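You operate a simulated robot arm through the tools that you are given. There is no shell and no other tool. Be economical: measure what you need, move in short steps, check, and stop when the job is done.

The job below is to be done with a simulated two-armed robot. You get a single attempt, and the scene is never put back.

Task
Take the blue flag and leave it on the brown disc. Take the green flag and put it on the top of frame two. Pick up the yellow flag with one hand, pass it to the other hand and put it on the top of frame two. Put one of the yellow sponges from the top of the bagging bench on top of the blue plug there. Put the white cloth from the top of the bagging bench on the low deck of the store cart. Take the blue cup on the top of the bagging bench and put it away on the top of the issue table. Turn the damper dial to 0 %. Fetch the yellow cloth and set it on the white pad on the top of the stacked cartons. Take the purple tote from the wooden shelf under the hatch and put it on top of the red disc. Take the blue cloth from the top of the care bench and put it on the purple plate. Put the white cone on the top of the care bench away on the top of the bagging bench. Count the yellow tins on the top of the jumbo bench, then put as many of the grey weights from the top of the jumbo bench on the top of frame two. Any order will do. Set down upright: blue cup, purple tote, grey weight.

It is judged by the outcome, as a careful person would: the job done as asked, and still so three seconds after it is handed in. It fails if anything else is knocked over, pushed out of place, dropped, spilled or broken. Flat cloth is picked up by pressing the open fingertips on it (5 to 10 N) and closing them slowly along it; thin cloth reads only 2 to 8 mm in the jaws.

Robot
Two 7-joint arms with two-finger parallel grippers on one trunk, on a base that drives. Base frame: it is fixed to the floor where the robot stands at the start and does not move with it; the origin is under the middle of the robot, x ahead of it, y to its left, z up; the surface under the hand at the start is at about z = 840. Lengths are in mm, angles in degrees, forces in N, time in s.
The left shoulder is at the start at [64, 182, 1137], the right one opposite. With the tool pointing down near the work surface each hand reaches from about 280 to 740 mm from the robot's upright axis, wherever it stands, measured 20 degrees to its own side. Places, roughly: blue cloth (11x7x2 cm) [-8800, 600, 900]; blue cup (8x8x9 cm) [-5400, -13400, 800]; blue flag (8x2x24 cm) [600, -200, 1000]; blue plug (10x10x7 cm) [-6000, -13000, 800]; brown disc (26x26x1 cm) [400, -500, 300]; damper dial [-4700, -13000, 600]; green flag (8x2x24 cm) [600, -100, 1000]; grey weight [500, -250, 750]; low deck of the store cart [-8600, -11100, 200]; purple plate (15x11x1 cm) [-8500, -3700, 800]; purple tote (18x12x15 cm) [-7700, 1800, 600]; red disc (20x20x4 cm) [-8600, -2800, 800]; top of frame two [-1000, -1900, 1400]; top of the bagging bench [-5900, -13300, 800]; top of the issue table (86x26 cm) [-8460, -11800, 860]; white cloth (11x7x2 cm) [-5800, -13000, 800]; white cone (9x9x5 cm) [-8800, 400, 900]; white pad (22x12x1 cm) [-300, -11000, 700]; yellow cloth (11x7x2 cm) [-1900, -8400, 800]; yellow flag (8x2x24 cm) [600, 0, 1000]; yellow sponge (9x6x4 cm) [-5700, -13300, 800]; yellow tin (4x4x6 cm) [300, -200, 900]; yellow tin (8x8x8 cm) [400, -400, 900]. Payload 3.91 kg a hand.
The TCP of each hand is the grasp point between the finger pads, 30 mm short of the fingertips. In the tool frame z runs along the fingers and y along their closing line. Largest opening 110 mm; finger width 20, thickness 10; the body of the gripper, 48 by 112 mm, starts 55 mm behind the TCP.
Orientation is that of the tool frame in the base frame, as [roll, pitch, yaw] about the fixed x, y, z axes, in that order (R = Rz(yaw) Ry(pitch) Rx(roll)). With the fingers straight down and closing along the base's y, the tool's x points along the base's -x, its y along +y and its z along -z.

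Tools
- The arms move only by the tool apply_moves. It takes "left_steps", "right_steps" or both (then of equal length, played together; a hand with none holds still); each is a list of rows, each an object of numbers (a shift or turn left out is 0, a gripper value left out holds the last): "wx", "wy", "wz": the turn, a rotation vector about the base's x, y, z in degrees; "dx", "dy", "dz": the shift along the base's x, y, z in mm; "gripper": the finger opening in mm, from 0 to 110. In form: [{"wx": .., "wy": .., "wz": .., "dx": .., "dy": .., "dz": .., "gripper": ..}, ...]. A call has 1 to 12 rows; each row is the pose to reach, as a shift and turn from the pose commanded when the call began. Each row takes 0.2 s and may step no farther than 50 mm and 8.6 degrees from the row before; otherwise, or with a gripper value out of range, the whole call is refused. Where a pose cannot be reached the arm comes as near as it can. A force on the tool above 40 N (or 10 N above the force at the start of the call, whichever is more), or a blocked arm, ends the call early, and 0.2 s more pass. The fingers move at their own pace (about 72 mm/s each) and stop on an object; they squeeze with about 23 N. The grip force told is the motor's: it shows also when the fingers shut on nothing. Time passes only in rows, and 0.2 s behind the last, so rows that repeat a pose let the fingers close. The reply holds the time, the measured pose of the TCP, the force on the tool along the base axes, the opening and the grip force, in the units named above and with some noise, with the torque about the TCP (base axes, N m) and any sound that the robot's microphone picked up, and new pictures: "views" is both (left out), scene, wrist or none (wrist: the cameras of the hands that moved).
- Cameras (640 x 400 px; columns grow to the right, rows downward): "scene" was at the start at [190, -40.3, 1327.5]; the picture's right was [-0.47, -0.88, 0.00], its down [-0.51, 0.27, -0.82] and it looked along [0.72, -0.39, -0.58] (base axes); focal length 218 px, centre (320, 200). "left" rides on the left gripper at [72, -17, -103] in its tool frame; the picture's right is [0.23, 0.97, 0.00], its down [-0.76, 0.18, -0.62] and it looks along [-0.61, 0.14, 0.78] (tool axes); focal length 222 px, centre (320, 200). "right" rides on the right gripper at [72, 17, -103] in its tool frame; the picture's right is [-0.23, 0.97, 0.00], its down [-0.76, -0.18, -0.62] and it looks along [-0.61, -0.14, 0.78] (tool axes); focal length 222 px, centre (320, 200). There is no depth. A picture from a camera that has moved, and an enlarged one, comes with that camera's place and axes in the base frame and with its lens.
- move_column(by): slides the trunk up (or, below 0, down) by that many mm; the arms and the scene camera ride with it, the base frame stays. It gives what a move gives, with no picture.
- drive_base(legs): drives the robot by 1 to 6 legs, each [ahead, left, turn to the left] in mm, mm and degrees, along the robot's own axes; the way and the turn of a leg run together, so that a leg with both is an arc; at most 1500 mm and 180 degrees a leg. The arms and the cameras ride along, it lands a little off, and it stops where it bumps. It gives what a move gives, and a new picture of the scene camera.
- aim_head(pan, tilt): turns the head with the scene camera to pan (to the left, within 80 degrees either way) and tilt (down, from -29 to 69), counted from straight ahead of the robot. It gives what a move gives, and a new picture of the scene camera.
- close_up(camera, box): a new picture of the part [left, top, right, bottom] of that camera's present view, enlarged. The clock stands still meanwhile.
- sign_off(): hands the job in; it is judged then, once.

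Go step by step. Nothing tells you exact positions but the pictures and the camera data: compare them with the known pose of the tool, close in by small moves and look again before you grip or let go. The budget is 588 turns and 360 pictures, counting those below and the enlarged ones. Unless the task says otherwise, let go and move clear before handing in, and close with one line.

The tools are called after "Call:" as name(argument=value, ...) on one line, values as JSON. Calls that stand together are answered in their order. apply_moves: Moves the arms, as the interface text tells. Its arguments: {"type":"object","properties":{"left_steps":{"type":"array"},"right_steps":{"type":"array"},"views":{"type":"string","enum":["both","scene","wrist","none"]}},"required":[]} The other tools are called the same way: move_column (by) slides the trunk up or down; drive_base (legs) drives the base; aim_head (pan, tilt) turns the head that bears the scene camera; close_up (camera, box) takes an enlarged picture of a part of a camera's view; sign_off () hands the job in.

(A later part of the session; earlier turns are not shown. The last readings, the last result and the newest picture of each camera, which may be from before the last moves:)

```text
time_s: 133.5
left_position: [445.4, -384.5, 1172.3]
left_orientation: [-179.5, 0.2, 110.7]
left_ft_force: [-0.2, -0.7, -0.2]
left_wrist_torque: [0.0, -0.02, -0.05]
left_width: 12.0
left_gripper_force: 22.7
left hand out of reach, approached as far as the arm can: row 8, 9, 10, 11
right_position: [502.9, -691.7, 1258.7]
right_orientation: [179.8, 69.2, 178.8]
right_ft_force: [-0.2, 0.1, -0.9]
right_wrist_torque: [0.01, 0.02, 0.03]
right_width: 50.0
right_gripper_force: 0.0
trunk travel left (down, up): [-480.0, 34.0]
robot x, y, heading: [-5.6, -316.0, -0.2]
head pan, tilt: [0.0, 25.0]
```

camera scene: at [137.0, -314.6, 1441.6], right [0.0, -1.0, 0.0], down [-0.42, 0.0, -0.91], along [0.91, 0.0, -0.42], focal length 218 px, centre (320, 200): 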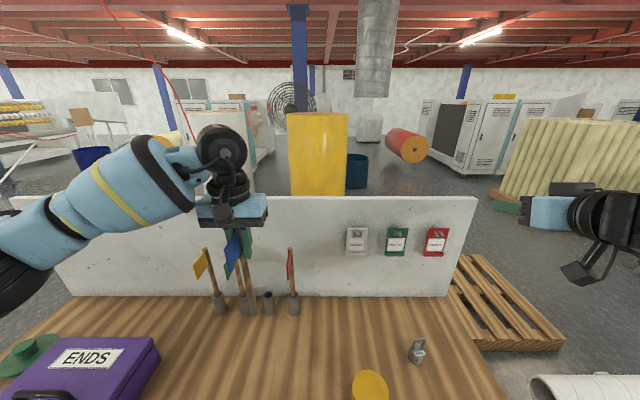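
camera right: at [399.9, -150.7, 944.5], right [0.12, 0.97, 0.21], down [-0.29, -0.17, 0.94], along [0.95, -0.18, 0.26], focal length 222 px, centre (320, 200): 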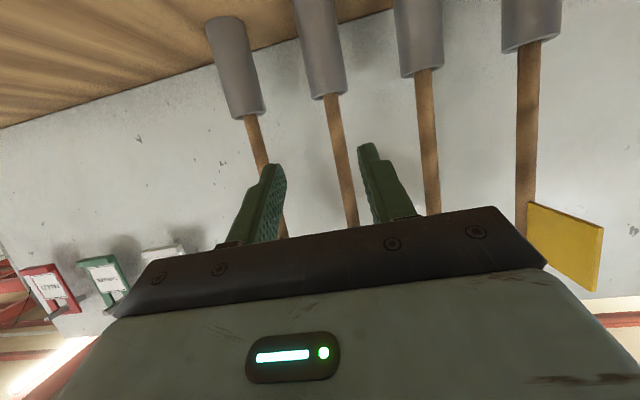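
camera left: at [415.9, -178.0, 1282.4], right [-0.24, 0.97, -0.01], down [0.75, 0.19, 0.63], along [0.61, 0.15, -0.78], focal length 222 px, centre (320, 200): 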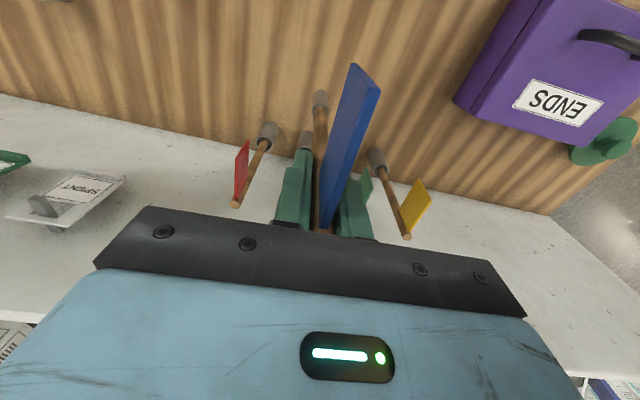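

Call:
apply_moves(left_steps=[{"wz": 8, "dx": 10, "dz": 5}, {"wz": 16, "dx": 20, "dz": 10}, {"wz": 24, "dx": 35, "dz": 15, "dy": 10}, {"wz": 24, "dx": 50, "dz": 20, "dy": 20}, {"wz": 24, "dx": 50, "dz": 20, "dy": 20}], views="both")

```text
time_s: 134.7
left_position: [494.8, -365.0, 1194.1]
left_orientation: [-179.5, 0.2, 134.8]
left_ft_force: [-0.3, 0.3, 0.2]
left_wrist_torque: [-0.02, -0.02, -0.01]
left_width: 12.1
left_gripper_force: 23.1
right_position: [501.2, -692.9, 1257.3]
right_orientation: [179.7, 69.3, 178.6]
right_ft_force: [-0.4, 0.4, -0.6]
right_wrist_torque: [0.01, 0.01, 0.0]
right_width: 50.1
right_gripper_force: 0.0
trunk travel left (down, up): [-480.0, 34.0]
robot x, y, heading: [-11.7, -315.6, 0.3]
head pan, tilt: [0.0, 25.0]
camera scene: at [137.7, -315.3, 1441.5], right [0.0, -1.0, 0.0], down [-0.42, 0.0, -0.91], along [0.91, 0.0, -0.42], focal length 218 px, centre (320, 200)
camera left: at [432.3, -325.7, 1296.9], right [0.53, 0.85, -0.01], down [0.66, -0.41, 0.62], along [0.53, -0.34, -0.78], focal length 222 px, centre (320, 200)
```

scene: 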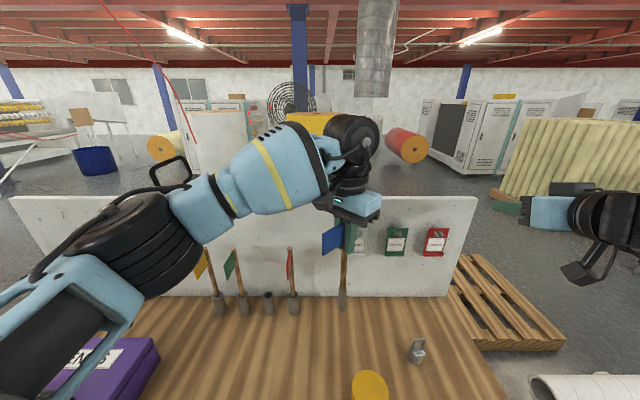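
left: 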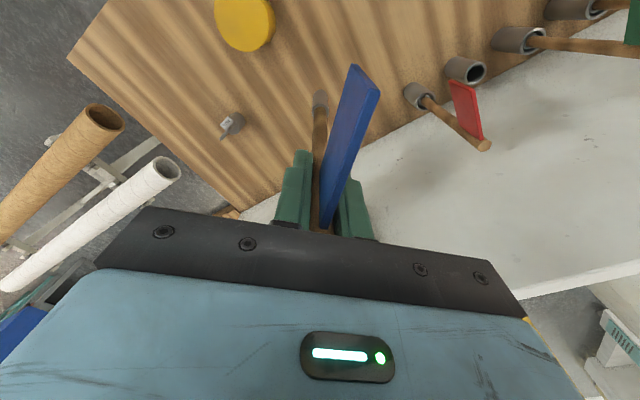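

The flag hangs freely in the left hand. I'll turn the right hand 60° to the left and bring it beside the pole.

Call:
apply_moves(right_steps=[{"wz": 8, "dy": 15, "dz": -20}, {"wz": 16, "dy": 30, "dz": -40}, {"wz": 24, "dy": 45, "dz": -60}, {"wz": 32, "dy": 60, "dz": -80}, {"wz": 40, "dy": 80, "dz": -100, "dx": -5}, {"wz": 48, "dy": 100, "dz": -120, "dx": -10}, {"wz": 55, "dy": 120, "dz": -145, "dx": -20}, {"wz": 60, "dy": 140, "dz": -165, "dx": -30}, {"wz": 60, "dy": 160, "dz": -185, "dx": -40}], views="none")

Call:
apply_moves(right_steps=[{"wx": 6, "wy": -3.4}, {"wx": 12, "wy": -7}, {"wx": 17.4, "wy": -10}, {"wx": 17.4, "wy": -10}], views="both")

```text
time_s: 136.7
left_position: [495.8, -366.5, 1193.5]
left_orientation: [-179.4, 0.2, 134.7]
left_ft_force: [-0.4, 0.6, -0.3]
left_wrist_torque: [0.02, -0.02, -0.02]
left_width: 11.8
left_gripper_force: 23.0
right_position: [461.3, -531.1, 1073.3]
right_orientation: [179.9, 69.3, -121.2]
right_ft_force: [-0.1, 0.0, 0.2]
right_wrist_torque: [-0.05, -0.04, -0.02]
right_width: 50.3
right_gripper_force: 0.2
trunk travel left (down, up): [-480.0, 34.0]
robot x, y, heading: [-8.1, -317.5, -0.0]
head pan, tilt: [0.0, 25.0]
```

```text
time_s: 137.7
left_position: [494.9, -364.5, 1193.1]
left_orientation: [-179.6, 0.2, 134.7]
left_ft_force: [-0.3, 0.2, -1.0]
left_wrist_torque: [-0.01, -0.01, 0.0]
left_width: 12.0
left_gripper_force: 22.9
right_position: [462.6, -532.4, 1073.1]
right_orientation: [138.1, 89.3, -163.1]
right_ft_force: [-0.3, -0.2, 0.3]
right_wrist_torque: [-0.01, 0.04, 0.02]
right_width: 50.1
right_gripper_force: 0.0
trunk travel left (down, up): [-480.0, 34.0]
robot x, y, heading: [-7.1, -320.3, 0.4]
head pan, tilt: [0.0, 25.0]
camera scene: at [137.6, -315.2, 1441.6], right [0.0, -1.0, 0.0], down [-0.42, 0.0, -0.91], along [0.91, 0.0, -0.42], focal length 218 px, centre (320, 200)
camera right: at [392.4, -612.1, 1002.6], right [-0.83, 0.5, 0.24], down [-0.16, -0.62, 0.77], along [0.53, 0.6, 0.6], focal length 222 px, centre (320, 200)
```

scene: 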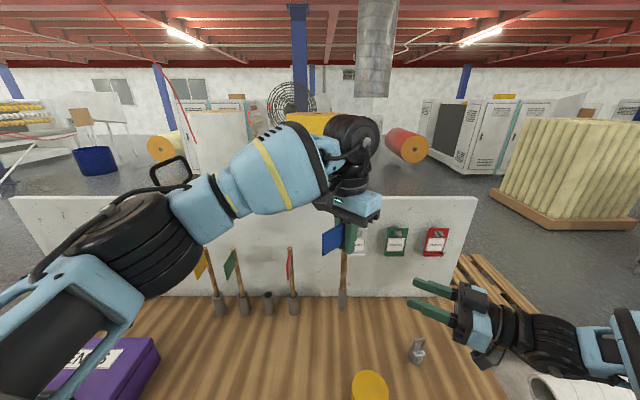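
right: 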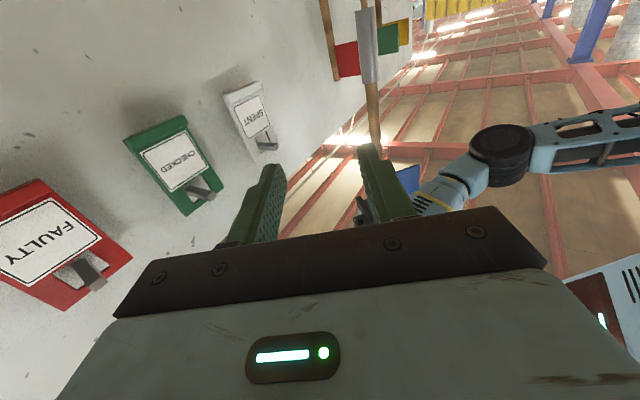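

The right hand is level and pointing at the pole. I'll go to a standoff and check alignment.

Call:
apply_moves(right_steps=[{"dx": -2, "dy": 30, "dz": 15}, {"dx": -5, "dy": 65, "dz": 27}, {"dx": -8, "dy": 98, "dz": 27}, {"dx": -8, "dy": 98, "dz": 27}], views="both")

```text
time_s: 138.7
left_position: [495.4, -364.9, 1193.6]
left_orientation: [-179.6, 0.2, 134.7]
left_ft_force: [0.5, -0.3, -0.9]
left_wrist_torque: [0.02, 0.01, -0.03]
left_width: 12.0
left_gripper_force: 23.2
right_position: [476.2, -469.8, 1115.4]
right_orientation: [138.4, 89.1, -162.3]
right_ft_force: [-0.1, -0.4, 0.0]
right_wrist_torque: [0.01, -0.02, 0.0]
right_width: 50.1
right_gripper_force: 0.1
right hand out of reach, approached as far as the arm can: row 2, 3, 4
trunk travel left (down, up): [-480.0, 34.0]
robot x, y, heading: [-3.7, -314.3, 0.2]
head pan, tilt: [0.0, 25.0]
camera scene: at [137.5, -315.3, 1441.6], right [0.0, -1.0, 0.0], down [-0.42, 0.0, -0.91], along [0.91, 0.0, -0.42], focal length 218 px, centre (320, 200)
camera right: at [406.6, -550.6, 1044.2], right [-0.83, 0.5, 0.24], down [-0.15, -0.62, 0.77], along [0.53, 0.6, 0.6], focal length 222 px, centre (320, 200)
```

scene: 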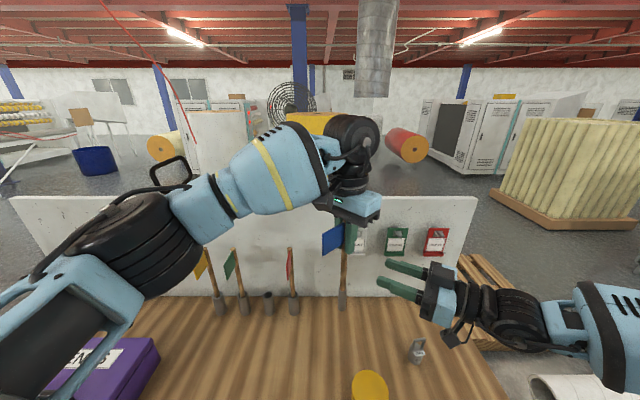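
right: 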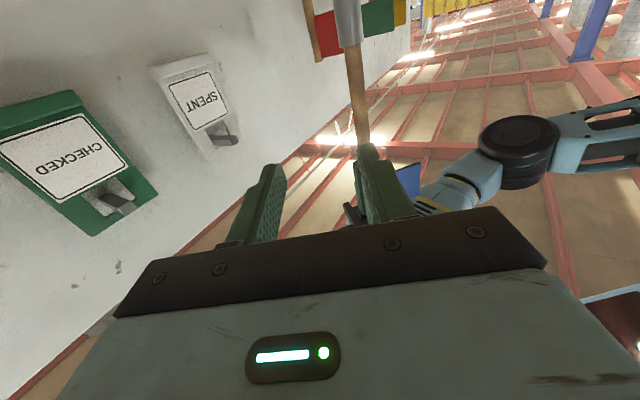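

The right arm is cramped near the body, so I'll move both out a bit further forward.

Call:
apply_moves(left_steps=[{"dx": 20, "dy": -12}, {"dx": 40, "dy": -24}, {"dx": 60, "dy": -36}, {"dx": 65, "dy": -40}], right_steps=[{"dx": 25, "dy": -20}, {"dx": 50, "dy": -20}, {"dx": 65, "dy": -20}, {"dx": 65, "dy": -20}], views="wrist")

```text
time_s: 139.7
left_position: [534.1, -388.3, 1191.3]
left_orientation: [-179.4, 0.3, 135.0]
left_ft_force: [-0.3, 0.3, 0.0]
left_wrist_torque: [0.01, 0.02, -0.01]
left_width: 12.2
left_gripper_force: 23.1
left hand out of reach, approached as far as the arm can: row 3, 4
right_position: [539.6, -492.3, 1113.6]
right_orientation: [138.1, 89.2, -163.0]
right_ft_force: [0.7, 0.0, 0.5]
right_wrist_torque: [0.0, -0.02, -0.02]
right_width: 49.9
right_gripper_force: 0.1
trunk travel left (down, up): [-480.0, 34.0]
robot x, y, heading: [-10.6, -315.9, 0.0]
head pan, tilt: [0.0, 25.0]
camera right: at [471.2, -573.2, 1043.1], right [-0.83, 0.5, 0.24], down [-0.16, -0.62, 0.77], along [0.53, 0.6, 0.6], focal length 222 px, centre (320, 200)
camera left: at [471.1, -348.6, 1295.3], right [0.53, 0.85, -0.01], down [0.67, -0.41, 0.63], along [0.53, -0.34, -0.78], focal length 222 px, centre (320, 200)
```

right: 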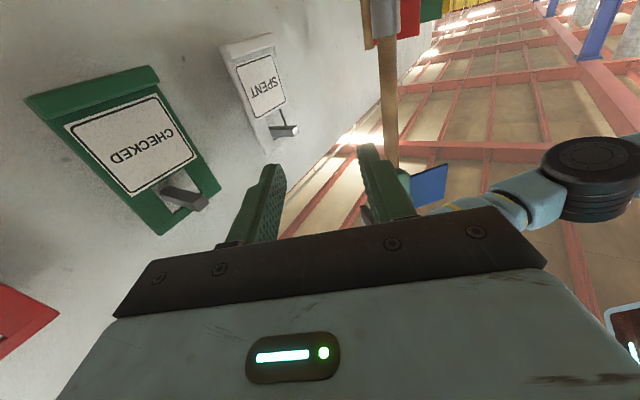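
left: 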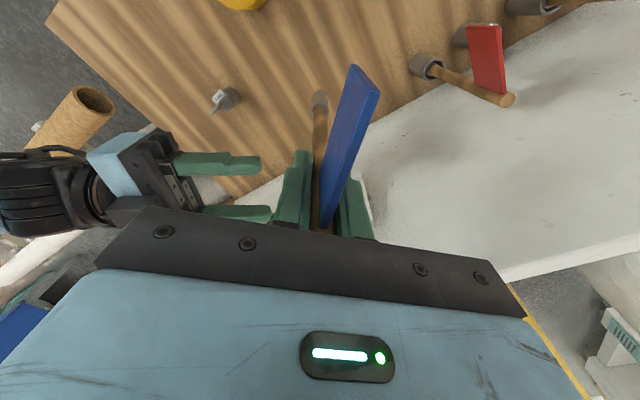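

The pole is ahead-left of the right fingers. I'll turn the right hand another 28° so it points straight left at the pole.

Call:
apply_moves(right_steps=[{"wz": 7, "dx": -2}, {"wz": 14, "dx": -4}, {"wz": 21, "dx": -6}, {"wz": 28, "dx": -6, "dz": -10}, {"wz": 28, "dx": -6, "dz": -13}], views="wrist")

```text
time_s: 140.9
left_position: [534.3, -387.5, 1191.1]
left_orientation: [-179.4, 0.3, 134.9]
left_ft_force: [-0.6, 0.0, 0.1]
left_wrist_torque: [0.01, -0.01, -0.01]
left_width: 12.1
left_gripper_force: 22.8
right_position: [535.3, -492.2, 1100.3]
right_orientation: [141.0, 89.3, -132.0]
right_ft_force: [0.7, 0.1, 0.0]
right_wrist_torque: [0.06, -0.02, 0.01]
right_width: 50.1
right_gripper_force: 0.1
trunk travel left (down, up): [-480.0, 34.0]
robot x, y, heading: [-6.9, -315.4, 0.3]
head pan, tilt: [0.0, 25.0]
camera right: at [510.6, -595.1, 1029.6], right [-0.97, 0.05, 0.24], down [0.15, -0.62, 0.77], along [0.19, 0.78, 0.6], focal length 222 px, centre (320, 200)
```

right: 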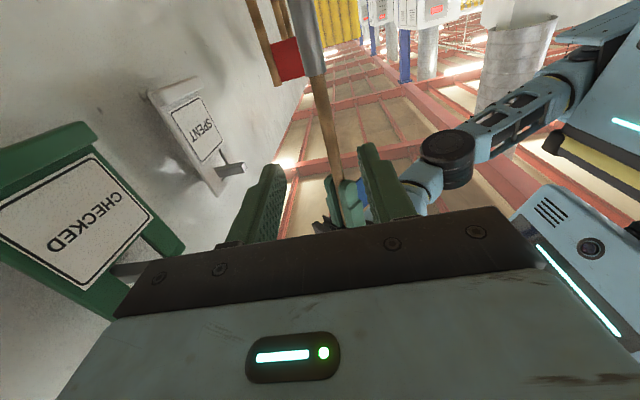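

The pole is now between the right fingers. I'll advance to it.

Call:
apply_moves(right_steps=[{"dy": 35}, {"dy": 70}, {"dy": 100}, {"dy": 100}], views="wrist")

```text
time_s: 141.9
left_position: [534.8, -387.5, 1192.0]
left_orientation: [-179.4, 0.4, 135.0]
left_ft_force: [0.3, 0.1, 0.0]
left_wrist_torque: [0.0, 0.0, 0.02]
left_width: 11.7
left_gripper_force: 22.9
right_position: [534.3, -391.7, 1101.7]
right_orientation: [142.0, 89.2, -131.0]
right_ft_force: [-0.5, -1.0, -0.2]
right_wrist_torque: [0.01, -0.03, 0.02]
right_width: 50.0
right_gripper_force: 0.2
trunk travel left (down, up): [-480.0, 34.0]
robot x, y, heading: [-6.6, -317.0, 0.2]
head pan, tilt: [0.0, 25.0]
camera right: at [510.2, -494.6, 1030.5], right [-0.97, 0.05, 0.24], down [0.15, -0.62, 0.77], along [0.19, 0.78, 0.6], focal length 222 px, centre (320, 200)
```

right: 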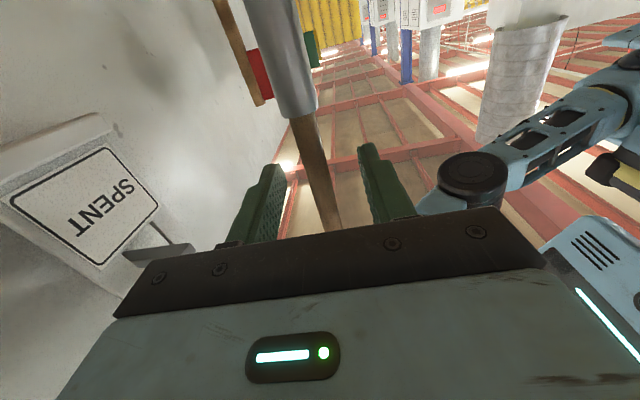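

The pole sits between the right fingers, so I'll close the right, then open the left and raise it clear.

Call:
apply_moves(right_steps=[{"gripper": 5}, {"gripper": 5}, {"gripper": 5}, {"gripper": 5}, {"gripper": 5}], views="none")

Call:
apply_moves(left_steps=[{"gripper": 50}, {"gripper": 60}, {"gripper": 60}, {"dz": 35}, {"dz": 75}, {"dz": 100, "dx": -20}, {"dz": 110, "dx": -60}, {"dz": 110, "dx": -105, "dy": 20}, {"dz": 110, "dx": -130, "dy": 60}, {"dz": 110, "dx": -130, "dy": 105}], views="both")

```text
time_s: 143.1
left_position: [534.4, -386.3, 1192.8]
left_orientation: [-179.4, 0.4, 135.0]
left_ft_force: [6.2, -1.1, -0.9]
left_wrist_torque: [-0.14, -0.41, -0.01]
left_width: 12.2
left_gripper_force: 23.2
right_position: [534.1, -391.7, 1102.3]
right_orientation: [139.9, 89.2, -133.1]
right_ft_force: [-5.5, 1.9, 0.6]
right_wrist_torque: [0.02, -0.1, 0.02]
right_width: 11.8
right_gripper_force: 23.1
trunk travel left (down, up): [-480.0, 34.0]
robot x, y, heading: [-9.0, -315.5, 0.1]
head pan, tilt: [0.0, 25.0]
```

```text
time_s: 145.3
left_position: [404.2, -279.0, 1303.2]
left_orientation: [-179.4, 0.1, 134.8]
left_ft_force: [-0.1, -0.1, -0.2]
left_wrist_torque: [-0.02, -0.01, 0.01]
left_width: 59.9
left_gripper_force: 0.1
left hand out of reach, approached as far as the arm can: row 4, 5, 6
right_position: [534.6, -389.9, 1101.9]
right_orientation: [143.6, 89.1, -129.3]
right_ft_force: [0.9, 0.2, -1.2]
right_wrist_torque: [0.0, -0.01, 0.0]
right_width: 11.8
right_gripper_force: 22.7
trunk travel left (down, up): [-480.0, 34.0]
robot x, y, heading: [-9.5, -315.2, -0.0]
head pan, tilt: [0.0, 25.0]
camera scene: at [138.0, -313.2, 1441.5], right [0.0, -1.0, 0.0], down [-0.42, 0.0, -0.91], along [0.91, 0.0, -0.42], focal length 218 px, centre (320, 200)
camera left: at [342.0, -239.7, 1406.5], right [0.53, 0.85, -0.01], down [0.67, -0.41, 0.62], along [0.52, -0.34, -0.78], focal length 222 px, centre (320, 200)
```

scene: 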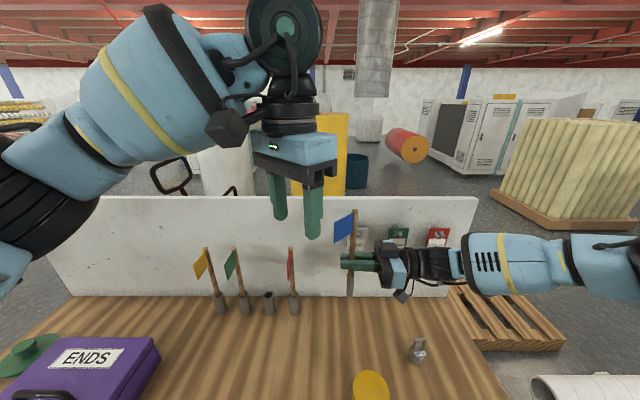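
left: 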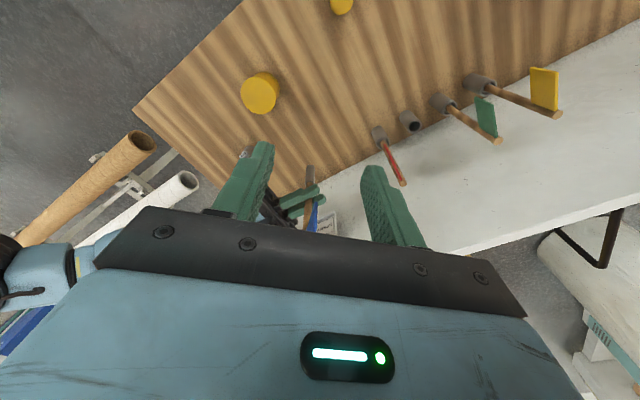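

The handover worked. I'll back the robot away, and then turn the right hand forward while moving the left hand out to the side.

Call:
drive_base(legs=[[-380, 0, 0]])

Call:
apply_moves(left_steps=[{"dy": 25, "wz": 4}, {"dy": 50, "wz": 8}, {"dy": 75, "wz": 12}, {"dy": 100, "wz": 16}, {"dy": 125, "wz": 20}, {"dy": 150, "wz": 24}, {"dy": 175, "wz": 28}, {"dy": 200, "wz": 32}, {"dy": 225, "wz": 36}, {"dy": 250, "wz": 40}, {"dy": 270, "wz": 44}], right_steps=[{"wz": -8, "dy": -15}, {"wz": -16, "dy": -30}, {"wz": -24, "dy": -45}, {"wz": -32, "dy": -60}, {"wz": -40, "dy": -75}, {"wz": -48, "dy": -90}, {"wz": -56, "dy": -105}, {"wz": -64, "dy": -115}, {"wz": -72, "dy": -125}, {"wz": -80, "dy": -135}, {"wz": -88, "dy": -140}], views="none")

```text
time_s: 147.6
left_position: [30.3, -282.8, 1303.7]
left_orientation: [-179.5, 0.2, 134.7]
left_ft_force: [0.1, -0.4, -0.5]
left_wrist_torque: [-0.01, 0.02, 0.0]
left_width: 60.0
left_gripper_force: 0.1
right_position: [160.0, -392.1, 1100.6]
right_orientation: [140.2, 89.2, -132.9]
right_ft_force: [0.7, 0.4, 0.1]
right_wrist_torque: [0.0, 0.01, 0.0]
right_width: 11.7
right_gripper_force: 22.8
trunk travel left (down, up): [-480.0, 34.0]
robot x, y, heading: [-379.3, -315.7, 0.1]
head pan, tilt: [0.0, 25.0]
camera scene: at [-236.5, -315.6, 1441.4], right [0.0, -1.0, 0.0], down [-0.42, 0.0, -0.91], along [0.91, 0.0, -0.42], focal length 218 px, centre (320, 200)
```

scene: 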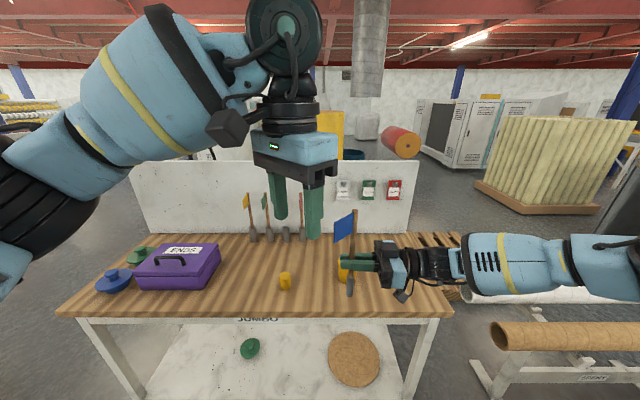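

```text
time_s: 150.2
left_position: [27.1, -9.0, 1304.3]
left_orientation: [-179.4, 0.4, 178.9]
left_ft_force: [-0.3, 0.0, 0.7]
left_wrist_torque: [0.0, -0.05, -0.03]
left_width: 59.8
left_gripper_force: 0.0
right_position: [248.7, -539.1, 1207.6]
right_orientation: [54.0, 64.1, 81.9]
right_ft_force: [-0.4, -0.3, 0.1]
right_wrist_torque: [-0.02, 0.02, 0.0]
right_width: 11.7
right_gripper_force: 23.2
right hand out of reach, approached as far as the arm can: row 4, 5, 6, 7, 8, 9, 10, 11
trunk travel left (down, up): [-480.0, 34.0]
robot x, y, heading: [-386.4, -318.3, 0.0]
head pan, tilt: [0.0, 25.0]
stopped in row 11 (right hand): the arm was blocked; the commanded pose is now the measured one
```

The right wrist ran into a limit at this low height. I'll level it out again a bit higher.

Call:
apply_moves(right_steps=[{"wx": -1.5, "wy": 5.7, "wz": -4}, {"wx": -3, "wy": 11.5, "wz": -8}, {"wx": -4.4, "wy": 17.2, "wz": -12}, {"wx": -5.9, "wy": 23, "wz": -16}, {"wx": -7.3, "wy": 28.7, "wz": -20}, {"wx": -8.8, "wy": 34.4, "wz": -24.3}, {"wx": -8.8, "wy": 34.4, "wz": -24.3}], views="both")

```text
time_s: 151.8
left_position: [29.7, -11.3, 1303.2]
left_orientation: [-179.4, 0.2, 178.9]
left_ft_force: [0.2, 0.0, 0.0]
left_wrist_torque: [0.02, 0.02, 0.0]
left_width: 59.7
left_gripper_force: 0.0
right_position: [238.2, -693.5, 1186.2]
right_orientation: [131.0, 59.8, 131.8]
right_ft_force: [0.4, -0.4, -0.3]
right_wrist_torque: [-0.04, 0.04, -0.02]
right_width: 11.8
right_gripper_force: 22.7
right hand out of reach, approached as far as the arm can: row 1, 2, 3, 4, 5, 6, 7
trunk travel left (down, up): [-480.0, 34.0]
robot x, y, heading: [-381.2, -316.6, -0.1]
head pan, tilt: [0.0, 25.0]
camera scene: at [-236.4, -315.3, 1441.5], right [0.0, -1.0, 0.0], down [-0.42, 0.0, -0.91], along [0.91, 0.0, -0.42], focal length 218 px, centre (320, 200)
camera right: at [116.5, -660.2, 1163.8], right [0.13, 0.81, 0.57], down [-0.34, -0.5, 0.8], along [0.93, -0.29, 0.21], focal length 222 px, centre (320, 200)
```

scene: 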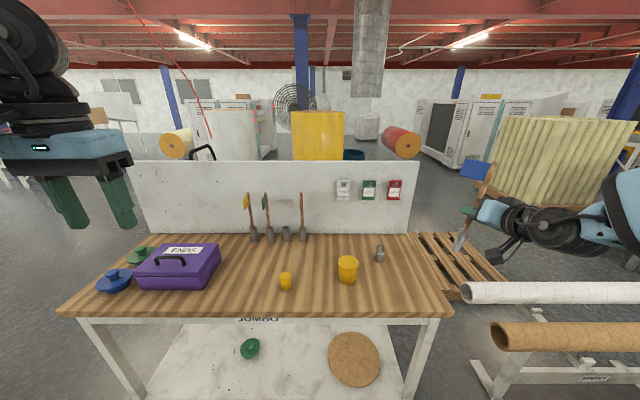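
right: 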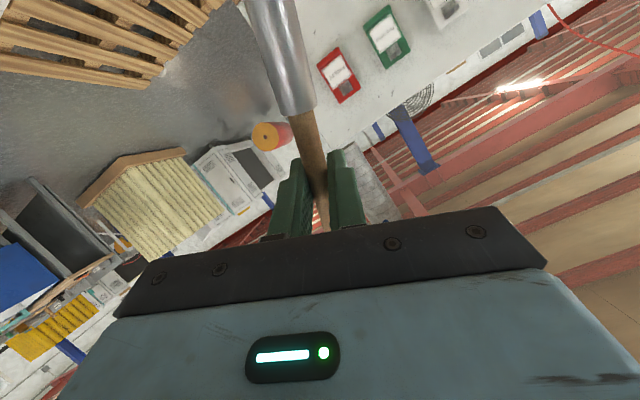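

The disc is seen on the lower shelf near [405, -480]. The right hand now points forward, so I'll roll it about the finger axis so the pole becomes horizontal.

Call:
apply_moves(right_steps=[{"wx": 7.5, "wy": 0.7, "wz": -2.7, "dy": 10, "dx": -10}, {"wx": 15, "wy": 1.3, "wz": -5.4, "dy": 20, "dx": -20}, {"wx": 22.5, "wy": 2, "wz": -8.1, "dy": 30, "dx": -30}, {"wx": 30, "wy": 2.6, "wz": -10.6, "dy": 45, "dx": -40}, {"wx": 37.5, "wy": 3.2, "wz": -13.2, "dy": 60, "dx": -50}, {"wx": 45, "wy": 3.8, "wz": -15.8, "dy": 75, "dx": -60}, {"wx": 52.5, "wy": 4.5, "wz": -18.5, "dy": 90, "dx": -70}, {"wx": 60, "wy": 5.1, "wz": -21.1, "dy": 100, "dx": -80}], views="both")

```text
time_s: 153.6
left_position: [29.6, -11.5, 1303.0]
left_orientation: [-179.5, 0.2, 178.8]
left_ft_force: [0.2, 0.3, 0.1]
left_wrist_torque: [0.02, 0.01, -0.03]
left_width: 60.1
left_gripper_force: 0.1
right_position: [162.1, -593.1, 1184.2]
right_orientation: [109.1, 2.5, 95.7]
right_ft_force: [0.1, 0.5, -0.4]
right_wrist_torque: [0.02, -0.03, 0.01]
right_width: 11.7
right_gripper_force: 23.6
trunk travel left (down, up): [-480.0, 34.0]
robot x, y, heading: [-381.5, -317.2, -0.0]
head pan, tilt: [0.0, 25.0]
camera scene: at [-236.6, -315.3, 1441.6], right [0.0, -1.0, 0.0], down [-0.42, 0.0, -0.91], along [0.91, 0.0, -0.42], focal length 218 px, centre (320, 200)
camera right: at [62.0, -528.1, 1231.6], right [0.34, -0.16, 0.93], down [-0.57, -0.82, 0.07], along [0.75, -0.55, -0.36], focal length 222 px, centre (320, 200)
```

scene: 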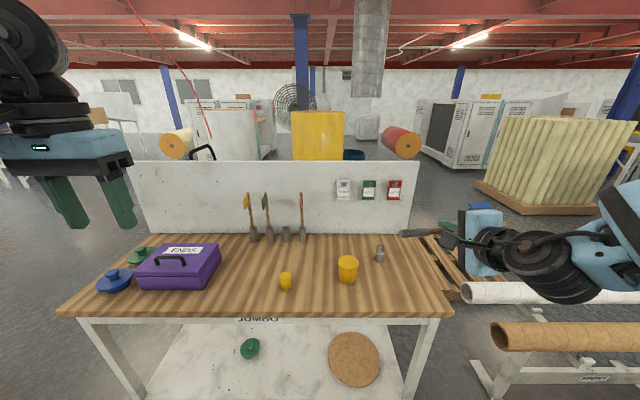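
right: 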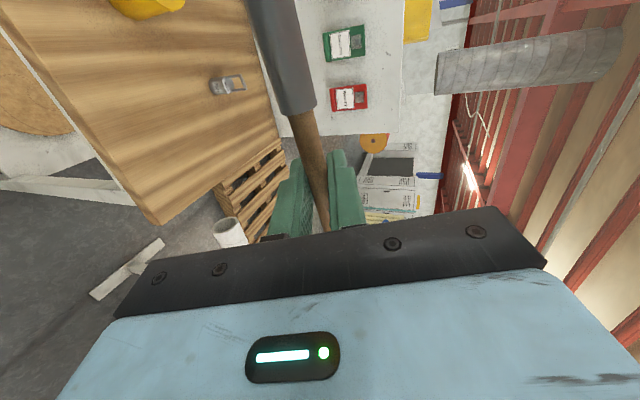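

The pole is now horizontal. I'll pitch the fingers further down, then lower the trunk in front of the bench.

Call:
apply_moves(right_steps=[{"wy": 6, "dx": -15, "dy": 20}, {"wy": 12, "dx": -30, "dy": 40}, {"wy": 18, "dx": -40, "dy": 65}, {"wy": 25, "dx": -50, "dy": 90}, {"wy": 25, "dx": -50, "dy": 95}], views="none")

Call:
move_column(by=-200)

```text
time_s: 154.8
left_position: [30.4, -11.8, 1302.6]
left_orientation: [-179.4, 0.2, 178.8]
left_ft_force: [-0.3, -0.4, -0.1]
left_wrist_torque: [0.0, 0.01, 0.01]
left_width: 60.4
left_gripper_force: 0.1
right_position: [102.6, -502.3, 1169.9]
right_orientation: [133.8, -0.3, 96.1]
right_ft_force: [-1.1, 0.6, 0.1]
right_wrist_torque: [0.03, 0.01, 0.02]
right_width: 11.7
right_gripper_force: 22.8
right hand out of reach, approached as far as the arm can: row 4, 5
trunk travel left (down, up): [-480.0, 34.0]
robot x, y, heading: [-380.9, -315.7, 0.3]
head pan, tilt: [0.0, 25.0]
```

```text
time_s: 157.0
left_position: [29.6, -12.0, 1104.5]
left_orientation: [-179.5, 0.2, 178.8]
left_ft_force: [-0.8, -1.8, 0.5]
left_wrist_torque: [-0.02, 0.04, 0.0]
left_width: 60.1
left_gripper_force: 0.0
right_position: [101.5, -500.6, 970.9]
right_orientation: [134.0, -0.1, 96.2]
right_ft_force: [0.0, 0.5, -1.2]
right_wrist_torque: [0.03, -0.01, -0.01]
right_width: 11.6
right_gripper_force: 22.6
trunk travel left (down, up): [-280.0, 234.0]
robot x, y, heading: [-381.9, -319.3, 0.0]
head pan, tilt: [0.0, 25.0]
```

Call:
move_column(by=-280)

Call:
aim_head(pan=-15, tilt=40)

```text
time_s: 159.8
left_position: [87.7, -12.3, 784.0]
left_orientation: [-179.2, -7.4, 178.8]
left_ft_force: [-0.2, -0.1, 0.1]
left_wrist_torque: [-0.05, 0.02, 0.0]
left_width: 60.0
left_gripper_force: 0.1
right_position: [139.0, -499.0, 653.9]
right_orientation: [140.4, -0.8, 96.1]
right_ft_force: [0.2, -0.2, -0.4]
right_wrist_torque: [0.02, 0.0, 0.0]
right_width: 11.6
right_gripper_force: 23.1
trunk travel left (down, up): [0.0, 514.0]
robot x, y, heading: [-388.4, -316.6, 0.2]
head pan, tilt: [0.0, 25.0]
```

```text
time_s: 160.6
left_position: [86.1, -13.0, 784.1]
left_orientation: [-179.3, -7.5, 178.7]
left_ft_force: [-0.4, 0.5, -0.9]
left_wrist_torque: [-0.01, -0.03, -0.03]
left_width: 59.8
left_gripper_force: 0.0
right_position: [138.7, -498.9, 654.4]
right_orientation: [140.5, -0.7, 96.2]
right_ft_force: [-0.4, 0.8, -0.8]
right_wrist_torque: [0.05, 0.02, 0.01]
right_width: 11.6
right_gripper_force: 23.4
trunk travel left (down, up): [0.0, 514.0]
robot x, y, heading: [-379.9, -318.7, 0.3]
head pan, tilt: [-15.0, 40.0]
camera scene: at [-56.1, -337.1, 900.6], right [-0.26, -0.97, 0.0], down [-0.62, 0.16, -0.77], along [0.74, -0.2, -0.64], focal length 218 px, centre (320, 200)
```

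scene: 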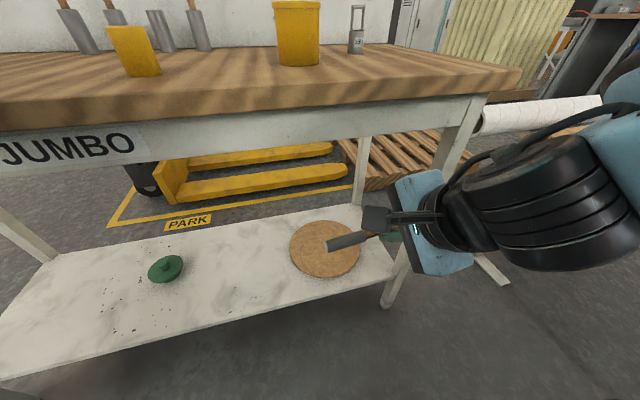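

The disc centre is at about [400, -476, 300]. I'll raise the left hand above bench level and lower the right hand before driving in.

Call:
apply_moves(left_steps=[{"dz": 40}, {"dz": 80}, {"dz": 120}, {"dz": 160}, {"dz": 200}, {"dz": 240}, {"dz": 280}, {"dz": 310}], right_steps=[{"dz": -35}, {"dz": -70}, {"dz": -105}, {"dz": -140}, {"dz": -175}, {"dz": -210}, {"dz": -240}, {"dz": -265}], views="scene")

```text
time_s: 162.4
left_position: [90.9, -89.9, 826.6]
left_orientation: [-179.0, -7.3, 179.0]
left_ft_force: [0.7, 0.3, 0.6]
left_wrist_torque: [-0.02, 0.04, 0.01]
left_width: 60.5
left_gripper_force: 0.1
left hand out of reach, approached as far as the arm can: row 1, 2, 3, 4, 5, 6, 7, 8
right_position: [138.5, -498.2, 389.0]
right_orientation: [140.4, -0.8, 96.1]
right_ft_force: [0.2, 0.9, -0.8]
right_wrist_torque: [0.01, -0.02, 0.02]
right_width: 11.8
right_gripper_force: 23.1
right hand out of reach, approached as far as the arm can: row 1, 2
trunk travel left (down, up): [0.0, 514.0]
robot x, y, heading: [-383.3, -318.2, 0.2]
head pan, tilt: [-15.0, 40.0]
camera scene: at [-56.1, -337.0, 900.6], right [-0.26, -0.97, 0.0], down [-0.62, 0.17, -0.77], along [0.74, -0.2, -0.64], focal length 218 px, centre (320, 200)
```

scene: 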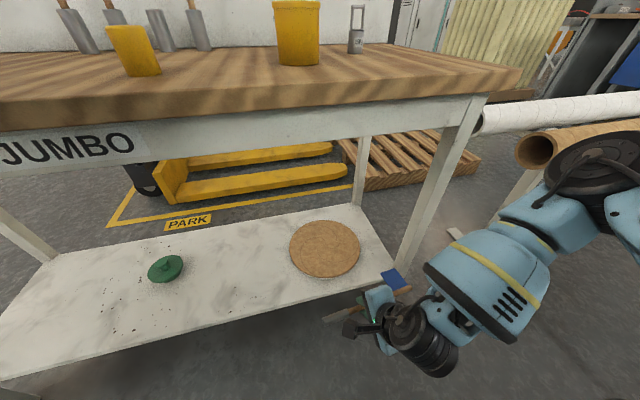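

The right hand is low and ready. The left can't rise from here, so I'll tuck it back toward the body instead.

Call:
apply_moves(left_steps=[{"dy": 30}, {"dy": 60}, {"dy": 90, "dx": -20}, {"dy": 110, "dx": -50}, {"dy": 120, "dx": -80}, {"dy": 130, "dx": -110}, {"dy": 130, "dx": -140}, {"dy": 130, "dx": -160}], views="none")

```text
time_s: 164.2
left_position: [-74.3, -18.5, 779.6]
left_orientation: [-179.0, -7.3, 178.9]
left_ft_force: [0.6, 0.9, 0.7]
left_wrist_torque: [-0.04, 0.0, 0.01]
left_width: 59.9
left_gripper_force: 0.0
left hand out of reach, approached as far as the arm can: row 1, 2, 3, 4, 5, 6, 7, 8
right_position: [136.5, -499.6, 389.0]
right_orientation: [140.6, -0.9, 96.1]
right_ft_force: [-0.6, -0.1, -0.3]
right_wrist_torque: [-0.01, -0.02, -0.01]
right_width: 11.6
right_gripper_force: 22.7
trunk travel left (down, up): [0.0, 514.0]
robot x, y, heading: [-383.2, -318.6, -0.1]
head pan, tilt: [-15.0, 40.0]
```

I'll drive in 180 mm with the right hand between shelf and bench, then check.

Call:
drive_base(legs=[[180, 20, 0]])

Call:
close_up(camera="right", box=[0, 0, 640, 400])

```text
time_s: 165.6
left_position: [60.5, -1.7, 781.0]
left_orientation: [-178.8, -7.1, 178.2]
left_ft_force: [-0.4, -0.6, 0.1]
left_wrist_torque: [-0.01, 0.01, -0.01]
left_width: 60.0
left_gripper_force: 0.0
right_position: [262.8, -486.0, 387.2]
right_orientation: [141.2, -0.5, 95.5]
right_ft_force: [-0.2, 0.6, -1.5]
right_wrist_torque: [0.01, -0.03, 0.01]
right_width: 11.6
right_gripper_force: 23.2
trunk travel left (down, up): [0.0, 514.0]
robot x, y, heading: [-245.6, -297.9, -0.5]
head pan, tilt: [-15.0, 40.0]
stopped in leg 1: the robot was blocked; the commanded pose is now the measured one
camera scene: at [75.7, -319.4, 902.7], right [-0.27, -0.96, 0.0], down [-0.61, 0.17, -0.77], along [0.74, -0.21, -0.64], focal length 218 px, centre (320, 200)
```

scene: 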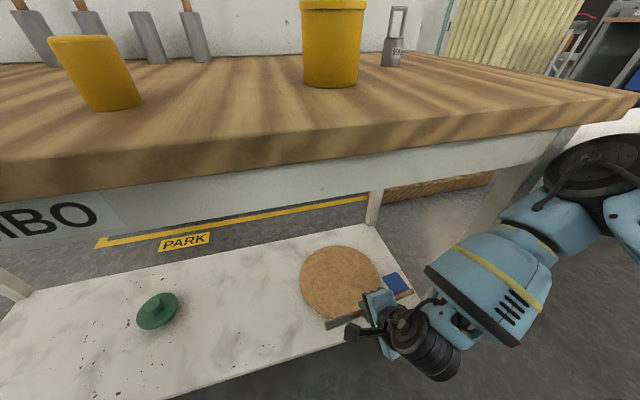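

```text
1.00 times, centred on (320, 200) of right (not enlarged: the box is as wide or as high as the picture)
camera zoom: at [204.8, -420.0, 480.2], right [0.78, -0.16, 0.61], down [-0.45, -0.81, 0.37], along [0.44, -0.56, -0.7], focal length 222 px, centre (320, 200)
```

zoom: 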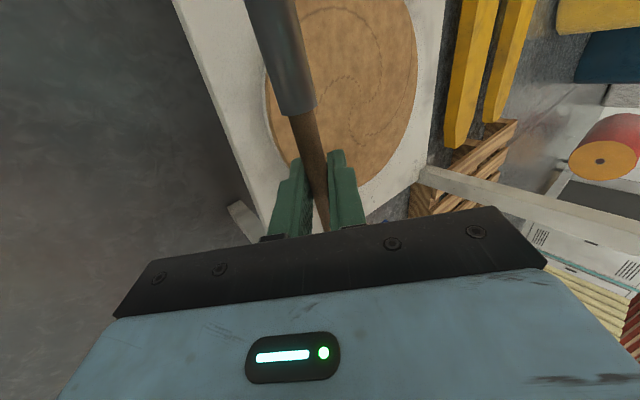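

The base was blocked. I want to see whether the right elbow is touching the roll rack.

Call:
aim_head(pan=-60, tilt=25)

```text
time_s: 166.7
left_position: [60.5, 0.3, 780.1]
left_orientation: [-178.9, -7.1, 178.3]
left_ft_force: [1.0, 0.1, -0.7]
left_wrist_torque: [0.02, -0.01, -0.02]
left_width: 60.0
left_gripper_force: 0.0
right_position: [262.9, -486.4, 388.2]
right_orientation: [141.4, -0.5, 95.5]
right_ft_force: [-0.9, -0.1, -1.1]
right_wrist_torque: [-0.02, 0.01, -0.01]
right_width: 11.8
right_gripper_force: 23.0
trunk travel left (down, up): [0.0, 514.0]
robot x, y, heading: [-246.2, -299.0, -0.5]
head pan, tilt: [-60.0, 25.0]
camera scene: at [38.7, -376.8, 926.5], right [-0.87, -0.5, -0.01], down [-0.2, 0.36, -0.91], along [0.45, -0.79, -0.42], focal length 218 px, centre (320, 200)
```

scene: 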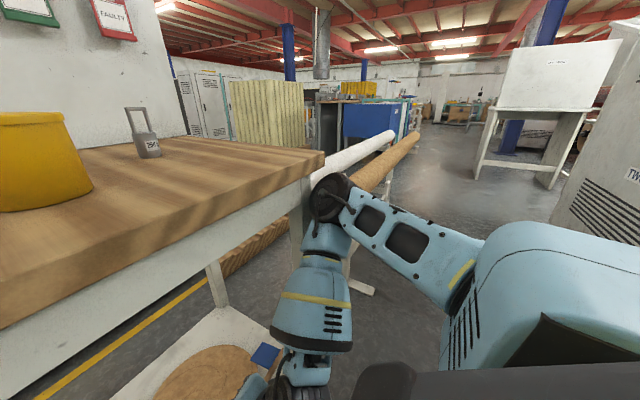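

The elbow met the bench's front corner. I'll back the base off and reach in with the arm instead.

Call:
drive_base(legs=[[-150, 0, 0.5]])

Call:
apply_moves(right_steps=[{"dx": 40, "dy": 3}, {"dx": 80, "dy": 6}, {"dx": 120, "dy": 9}, {"dx": 160, "dy": 10}, {"dx": 190, "dy": 10}], views="both")

```text
time_s: 168.1
left_position: [-84.2, -0.9, 780.0]
left_orientation: [-179.1, -7.3, 179.0]
left_ft_force: [-0.1, 1.4, 0.1]
left_wrist_torque: [-0.02, -0.01, 0.0]
left_width: 59.9
left_gripper_force: 0.0
right_position: [120.2, -482.2, 382.6]
right_orientation: [141.9, -0.8, 96.1]
right_ft_force: [-0.2, -0.4, -0.4]
right_wrist_torque: [-0.02, -0.02, -0.02]
right_width: 12.1
right_gripper_force: 22.8
trunk travel left (down, up): [0.0, 514.0]
robot x, y, heading: [-394.4, -301.1, 0.3]
head pan, tilt: [-60.0, 25.0]
camera scene: at [-101.2, -377.1, 923.9], right [-0.86, -0.5, 0.0], down [-0.21, 0.36, -0.91], along [0.46, -0.78, -0.42], focal length 218 px, centre (320, 200)
```

scene: 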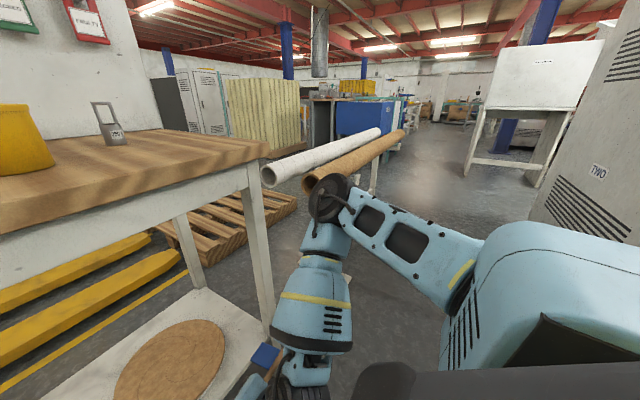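

```text
time_s: 169.3
left_position: [-84.6, -0.7, 779.6]
left_orientation: [-179.2, -7.6, 179.1]
left_ft_force: [0.2, 0.6, -0.8]
left_wrist_torque: [0.01, -0.02, 0.02]
left_width: 60.1
left_gripper_force: 0.1
right_position: [293.1, -487.3, 383.8]
right_orientation: [141.6, -0.9, 96.0]
right_ft_force: [0.3, -0.3, 0.3]
right_wrist_torque: [0.0, -0.01, -0.01]
right_width: 11.7
right_gripper_force: 23.2
right hand out of reach, approached as far as the arm can: row 5
trunk travel left (down, up): [0.0, 514.0]
robot x, y, heading: [-393.5, -300.3, 0.4]
head pan, tilt: [-60.0, 25.0]
camera scene: at [-101.1, -377.1, 923.9], right [-0.86, -0.5, 0.0], down [-0.21, 0.36, -0.91], along [0.46, -0.78, -0.42], focal length 218 px, centre (320, 200)
camera right: at [234.6, -422.0, 476.3], right [0.78, -0.15, 0.6], down [-0.44, -0.82, 0.37], along [0.44, -0.55, -0.71], focal length 222 px, centre (320, 200)
```

scene: 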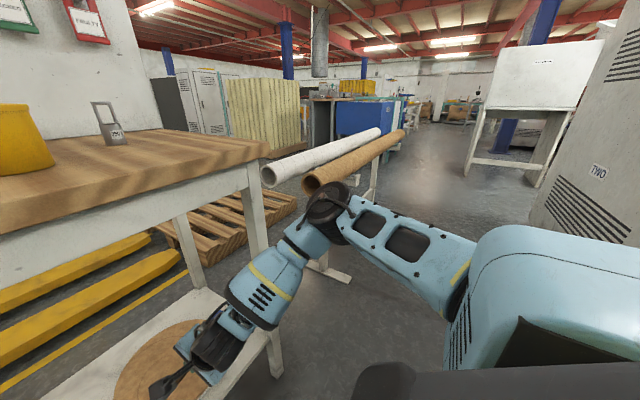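
right: 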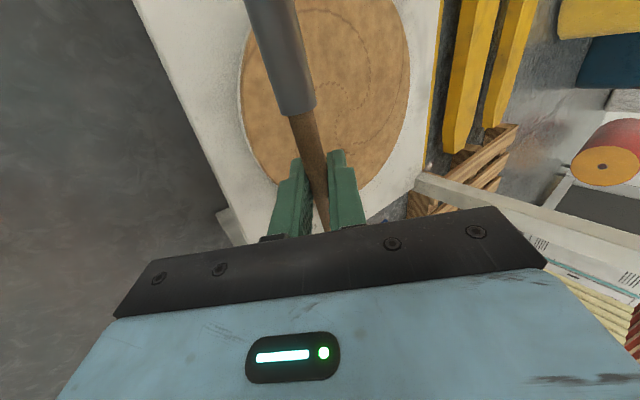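

The elbow is clear now. I'll drive forward another 85 mm.

Call:
drive_base(legs=[[85, 0, 0]])

Call:
aim_head(pan=-25, tilt=40)

```text
time_s: 170.3
left_position: [-0.1, -0.6, 778.7]
left_orientation: [-179.1, -7.5, 178.8]
left_ft_force: [0.2, -0.6, -0.4]
left_wrist_torque: [0.0, -0.01, -0.01]
left_width: 60.2
left_gripper_force: 0.0
right_position: [377.3, -488.2, 383.3]
right_orientation: [141.7, -0.9, 96.1]
right_ft_force: [-0.1, -0.3, -0.3]
right_wrist_torque: [0.03, 0.04, -0.02]
right_width: 11.5
right_gripper_force: 23.0
trunk travel left (down, up): [0.0, 514.0]
robot x, y, heading: [-308.2, -301.0, 0.1]
head pan, tilt: [-60.0, 25.0]
camera scene: at [-16.8, -377.1, 923.8], right [-0.86, -0.5, 0.0], down [-0.21, 0.37, -0.91], along [0.46, -0.78, -0.42], focal length 218 px, centre (320, 200)
```

scene: 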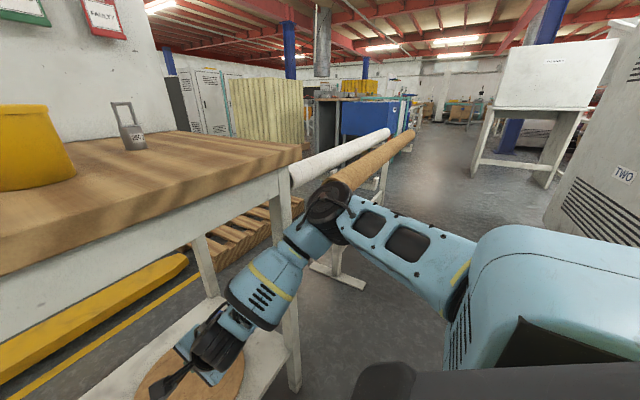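

```text
time_s: 171.3
left_position: [0.1, -0.8, 779.0]
left_orientation: [-179.1, -7.4, 179.0]
left_ft_force: [-0.4, 0.5, -0.2]
left_wrist_torque: [0.0, 0.02, -0.01]
left_width: 59.9
left_gripper_force: 0.0
right_position: [378.5, -487.3, 382.9]
right_orientation: [141.6, -0.9, 96.0]
right_ft_force: [-0.4, 0.5, -0.6]
right_wrist_torque: [-0.01, 0.0, 0.02]
right_width: 11.5
right_gripper_force: 23.6
trunk travel left (down, up): [0.0, 514.0]
robot x, y, heading: [-304.4, -296.5, 0.2]
head pan, tilt: [-25.0, 40.0]
camera scene: at [13.8, -333.1, 900.6], right [-0.42, -0.91, 0.0], down [-0.58, 0.27, -0.77], along [0.7, -0.32, -0.64], focal length 218 px, centre (320, 200)
```

scene: 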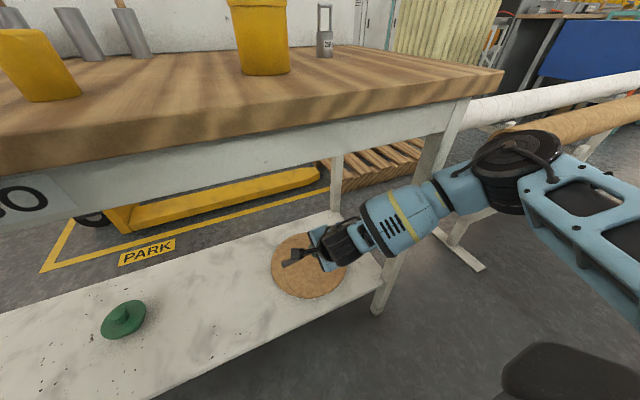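

The hand and flag are above the disc. I'll lower slowly until contact.

Call:
apply_moves(right_steps=[{"dx": 8, "dy": 8, "dz": -12}, {"dx": 8, "dy": 8, "dz": -24}, {"dx": 8, "dy": 8, "dz": -30}, {"dx": 8, "dy": 8, "dz": -35}, {"dx": 8, "dy": 8, "dz": -40}, {"dx": 8, "dy": 8, "dz": -45}, {"dx": 8, "dy": 8, "dz": -50}, {"dx": 8, "dy": 8, "dz": -54}], views="wrist")

```text
time_s: 173.2
left_position: [0.2, -0.5, 778.8]
left_orientation: [-179.1, -7.4, 179.0]
left_ft_force: [0.2, -0.7, -0.1]
left_wrist_torque: [0.0, -0.01, -0.01]
left_width: 60.2
left_gripper_force: 0.0
right_position: [372.2, -489.6, 331.7]
right_orientation: [141.5, -1.0, 96.0]
right_ft_force: [0.4, 0.4, -0.2]
right_wrist_torque: [0.01, -0.03, 0.02]
right_width: 11.8
right_gripper_force: 23.4
right hand out of reach, approached as far as the arm can: row 1, 2, 3, 4, 5, 6, 7, 8
trunk travel left (down, up): [0.0, 514.0]
robot x, y, heading: [-302.9, -301.1, 0.2]
head pan, tilt: [-25.0, 40.0]
camera right: at [313.3, -425.5, 424.9], right [0.78, -0.16, 0.6], down [-0.44, -0.82, 0.36], along [0.44, -0.55, -0.71], focal length 222 px, centre (320, 200)
```

right: 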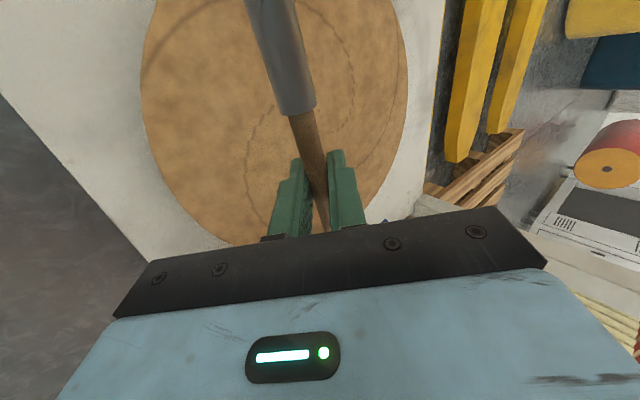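

Call:
drive_base(legs=[[22, 16, 0]])

Call:
apply_moves(right_steps=[{"dz": -5}, {"dz": -9}, {"dz": -13}, {"dz": -17}, {"dz": -21}, {"dz": -25}, {"dz": -29}], views="wrist")

```text
time_s: 174.0
left_position: [21.9, 16.1, 779.1]
left_orientation: [-179.1, -7.5, 179.0]
left_ft_force: [0.1, -0.4, 0.0]
left_wrist_torque: [-0.02, -0.04, -0.02]
left_width: 60.1
left_gripper_force: 0.1
right_position: [395.4, -475.2, 331.7]
right_orientation: [141.6, -1.0, 96.0]
right_ft_force: [-0.8, 0.3, 0.0]
right_wrist_torque: [-0.01, -0.01, 0.03]
right_width: 11.8
right_gripper_force: 22.9
trunk travel left (down, up): [0.0, 514.0]
robot x, y, heading: [-280.7, -282.8, 0.3]
head pan, tilt: [-25.0, 40.0]
camera scene: at [36.2, -317.2, 900.5], right [-0.42, -0.91, 0.0], down [-0.58, 0.27, -0.77], along [0.7, -0.32, -0.64], focal length 218 px, centre (320, 200)
```

scene: 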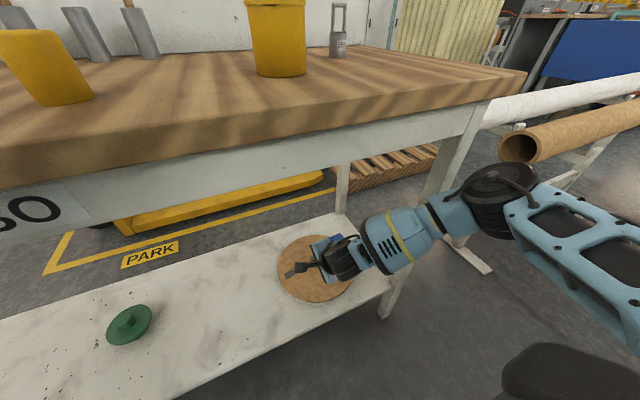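

```text
time_s: 175.6
left_position: [23.4, 14.9, 780.0]
left_orientation: [-179.1, -7.4, 178.9]
left_ft_force: [0.4, 0.6, -0.5]
left_wrist_torque: [-0.01, 0.06, -0.01]
left_width: 60.0
left_gripper_force: 0.1
right_position: [390.4, -478.4, 303.6]
right_orientation: [141.4, -1.2, 96.0]
right_ft_force: [0.5, -0.5, 0.2]
right_wrist_torque: [0.03, 0.02, 0.03]
right_width: 11.7
right_gripper_force: 23.3
right hand out of reach, approached as far as the arm can: row 4, 5, 6, 7
trunk travel left (down, up): [0.0, 514.0]
robot x, y, heading: [-281.9, -285.1, 0.5]
head pan, tilt: [-25.0, 40.0]
camera right: at [330.8, -413.2, 397.2], right [0.78, -0.16, 0.6], down [-0.44, -0.82, 0.36], along [0.44, -0.55, -0.71], focal length 222 px, centre (320, 200)
```

right: 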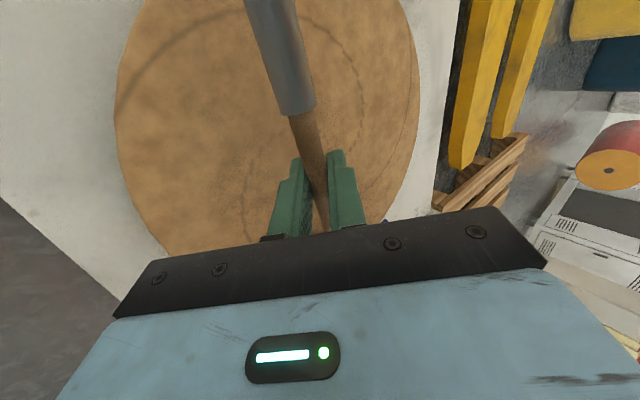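

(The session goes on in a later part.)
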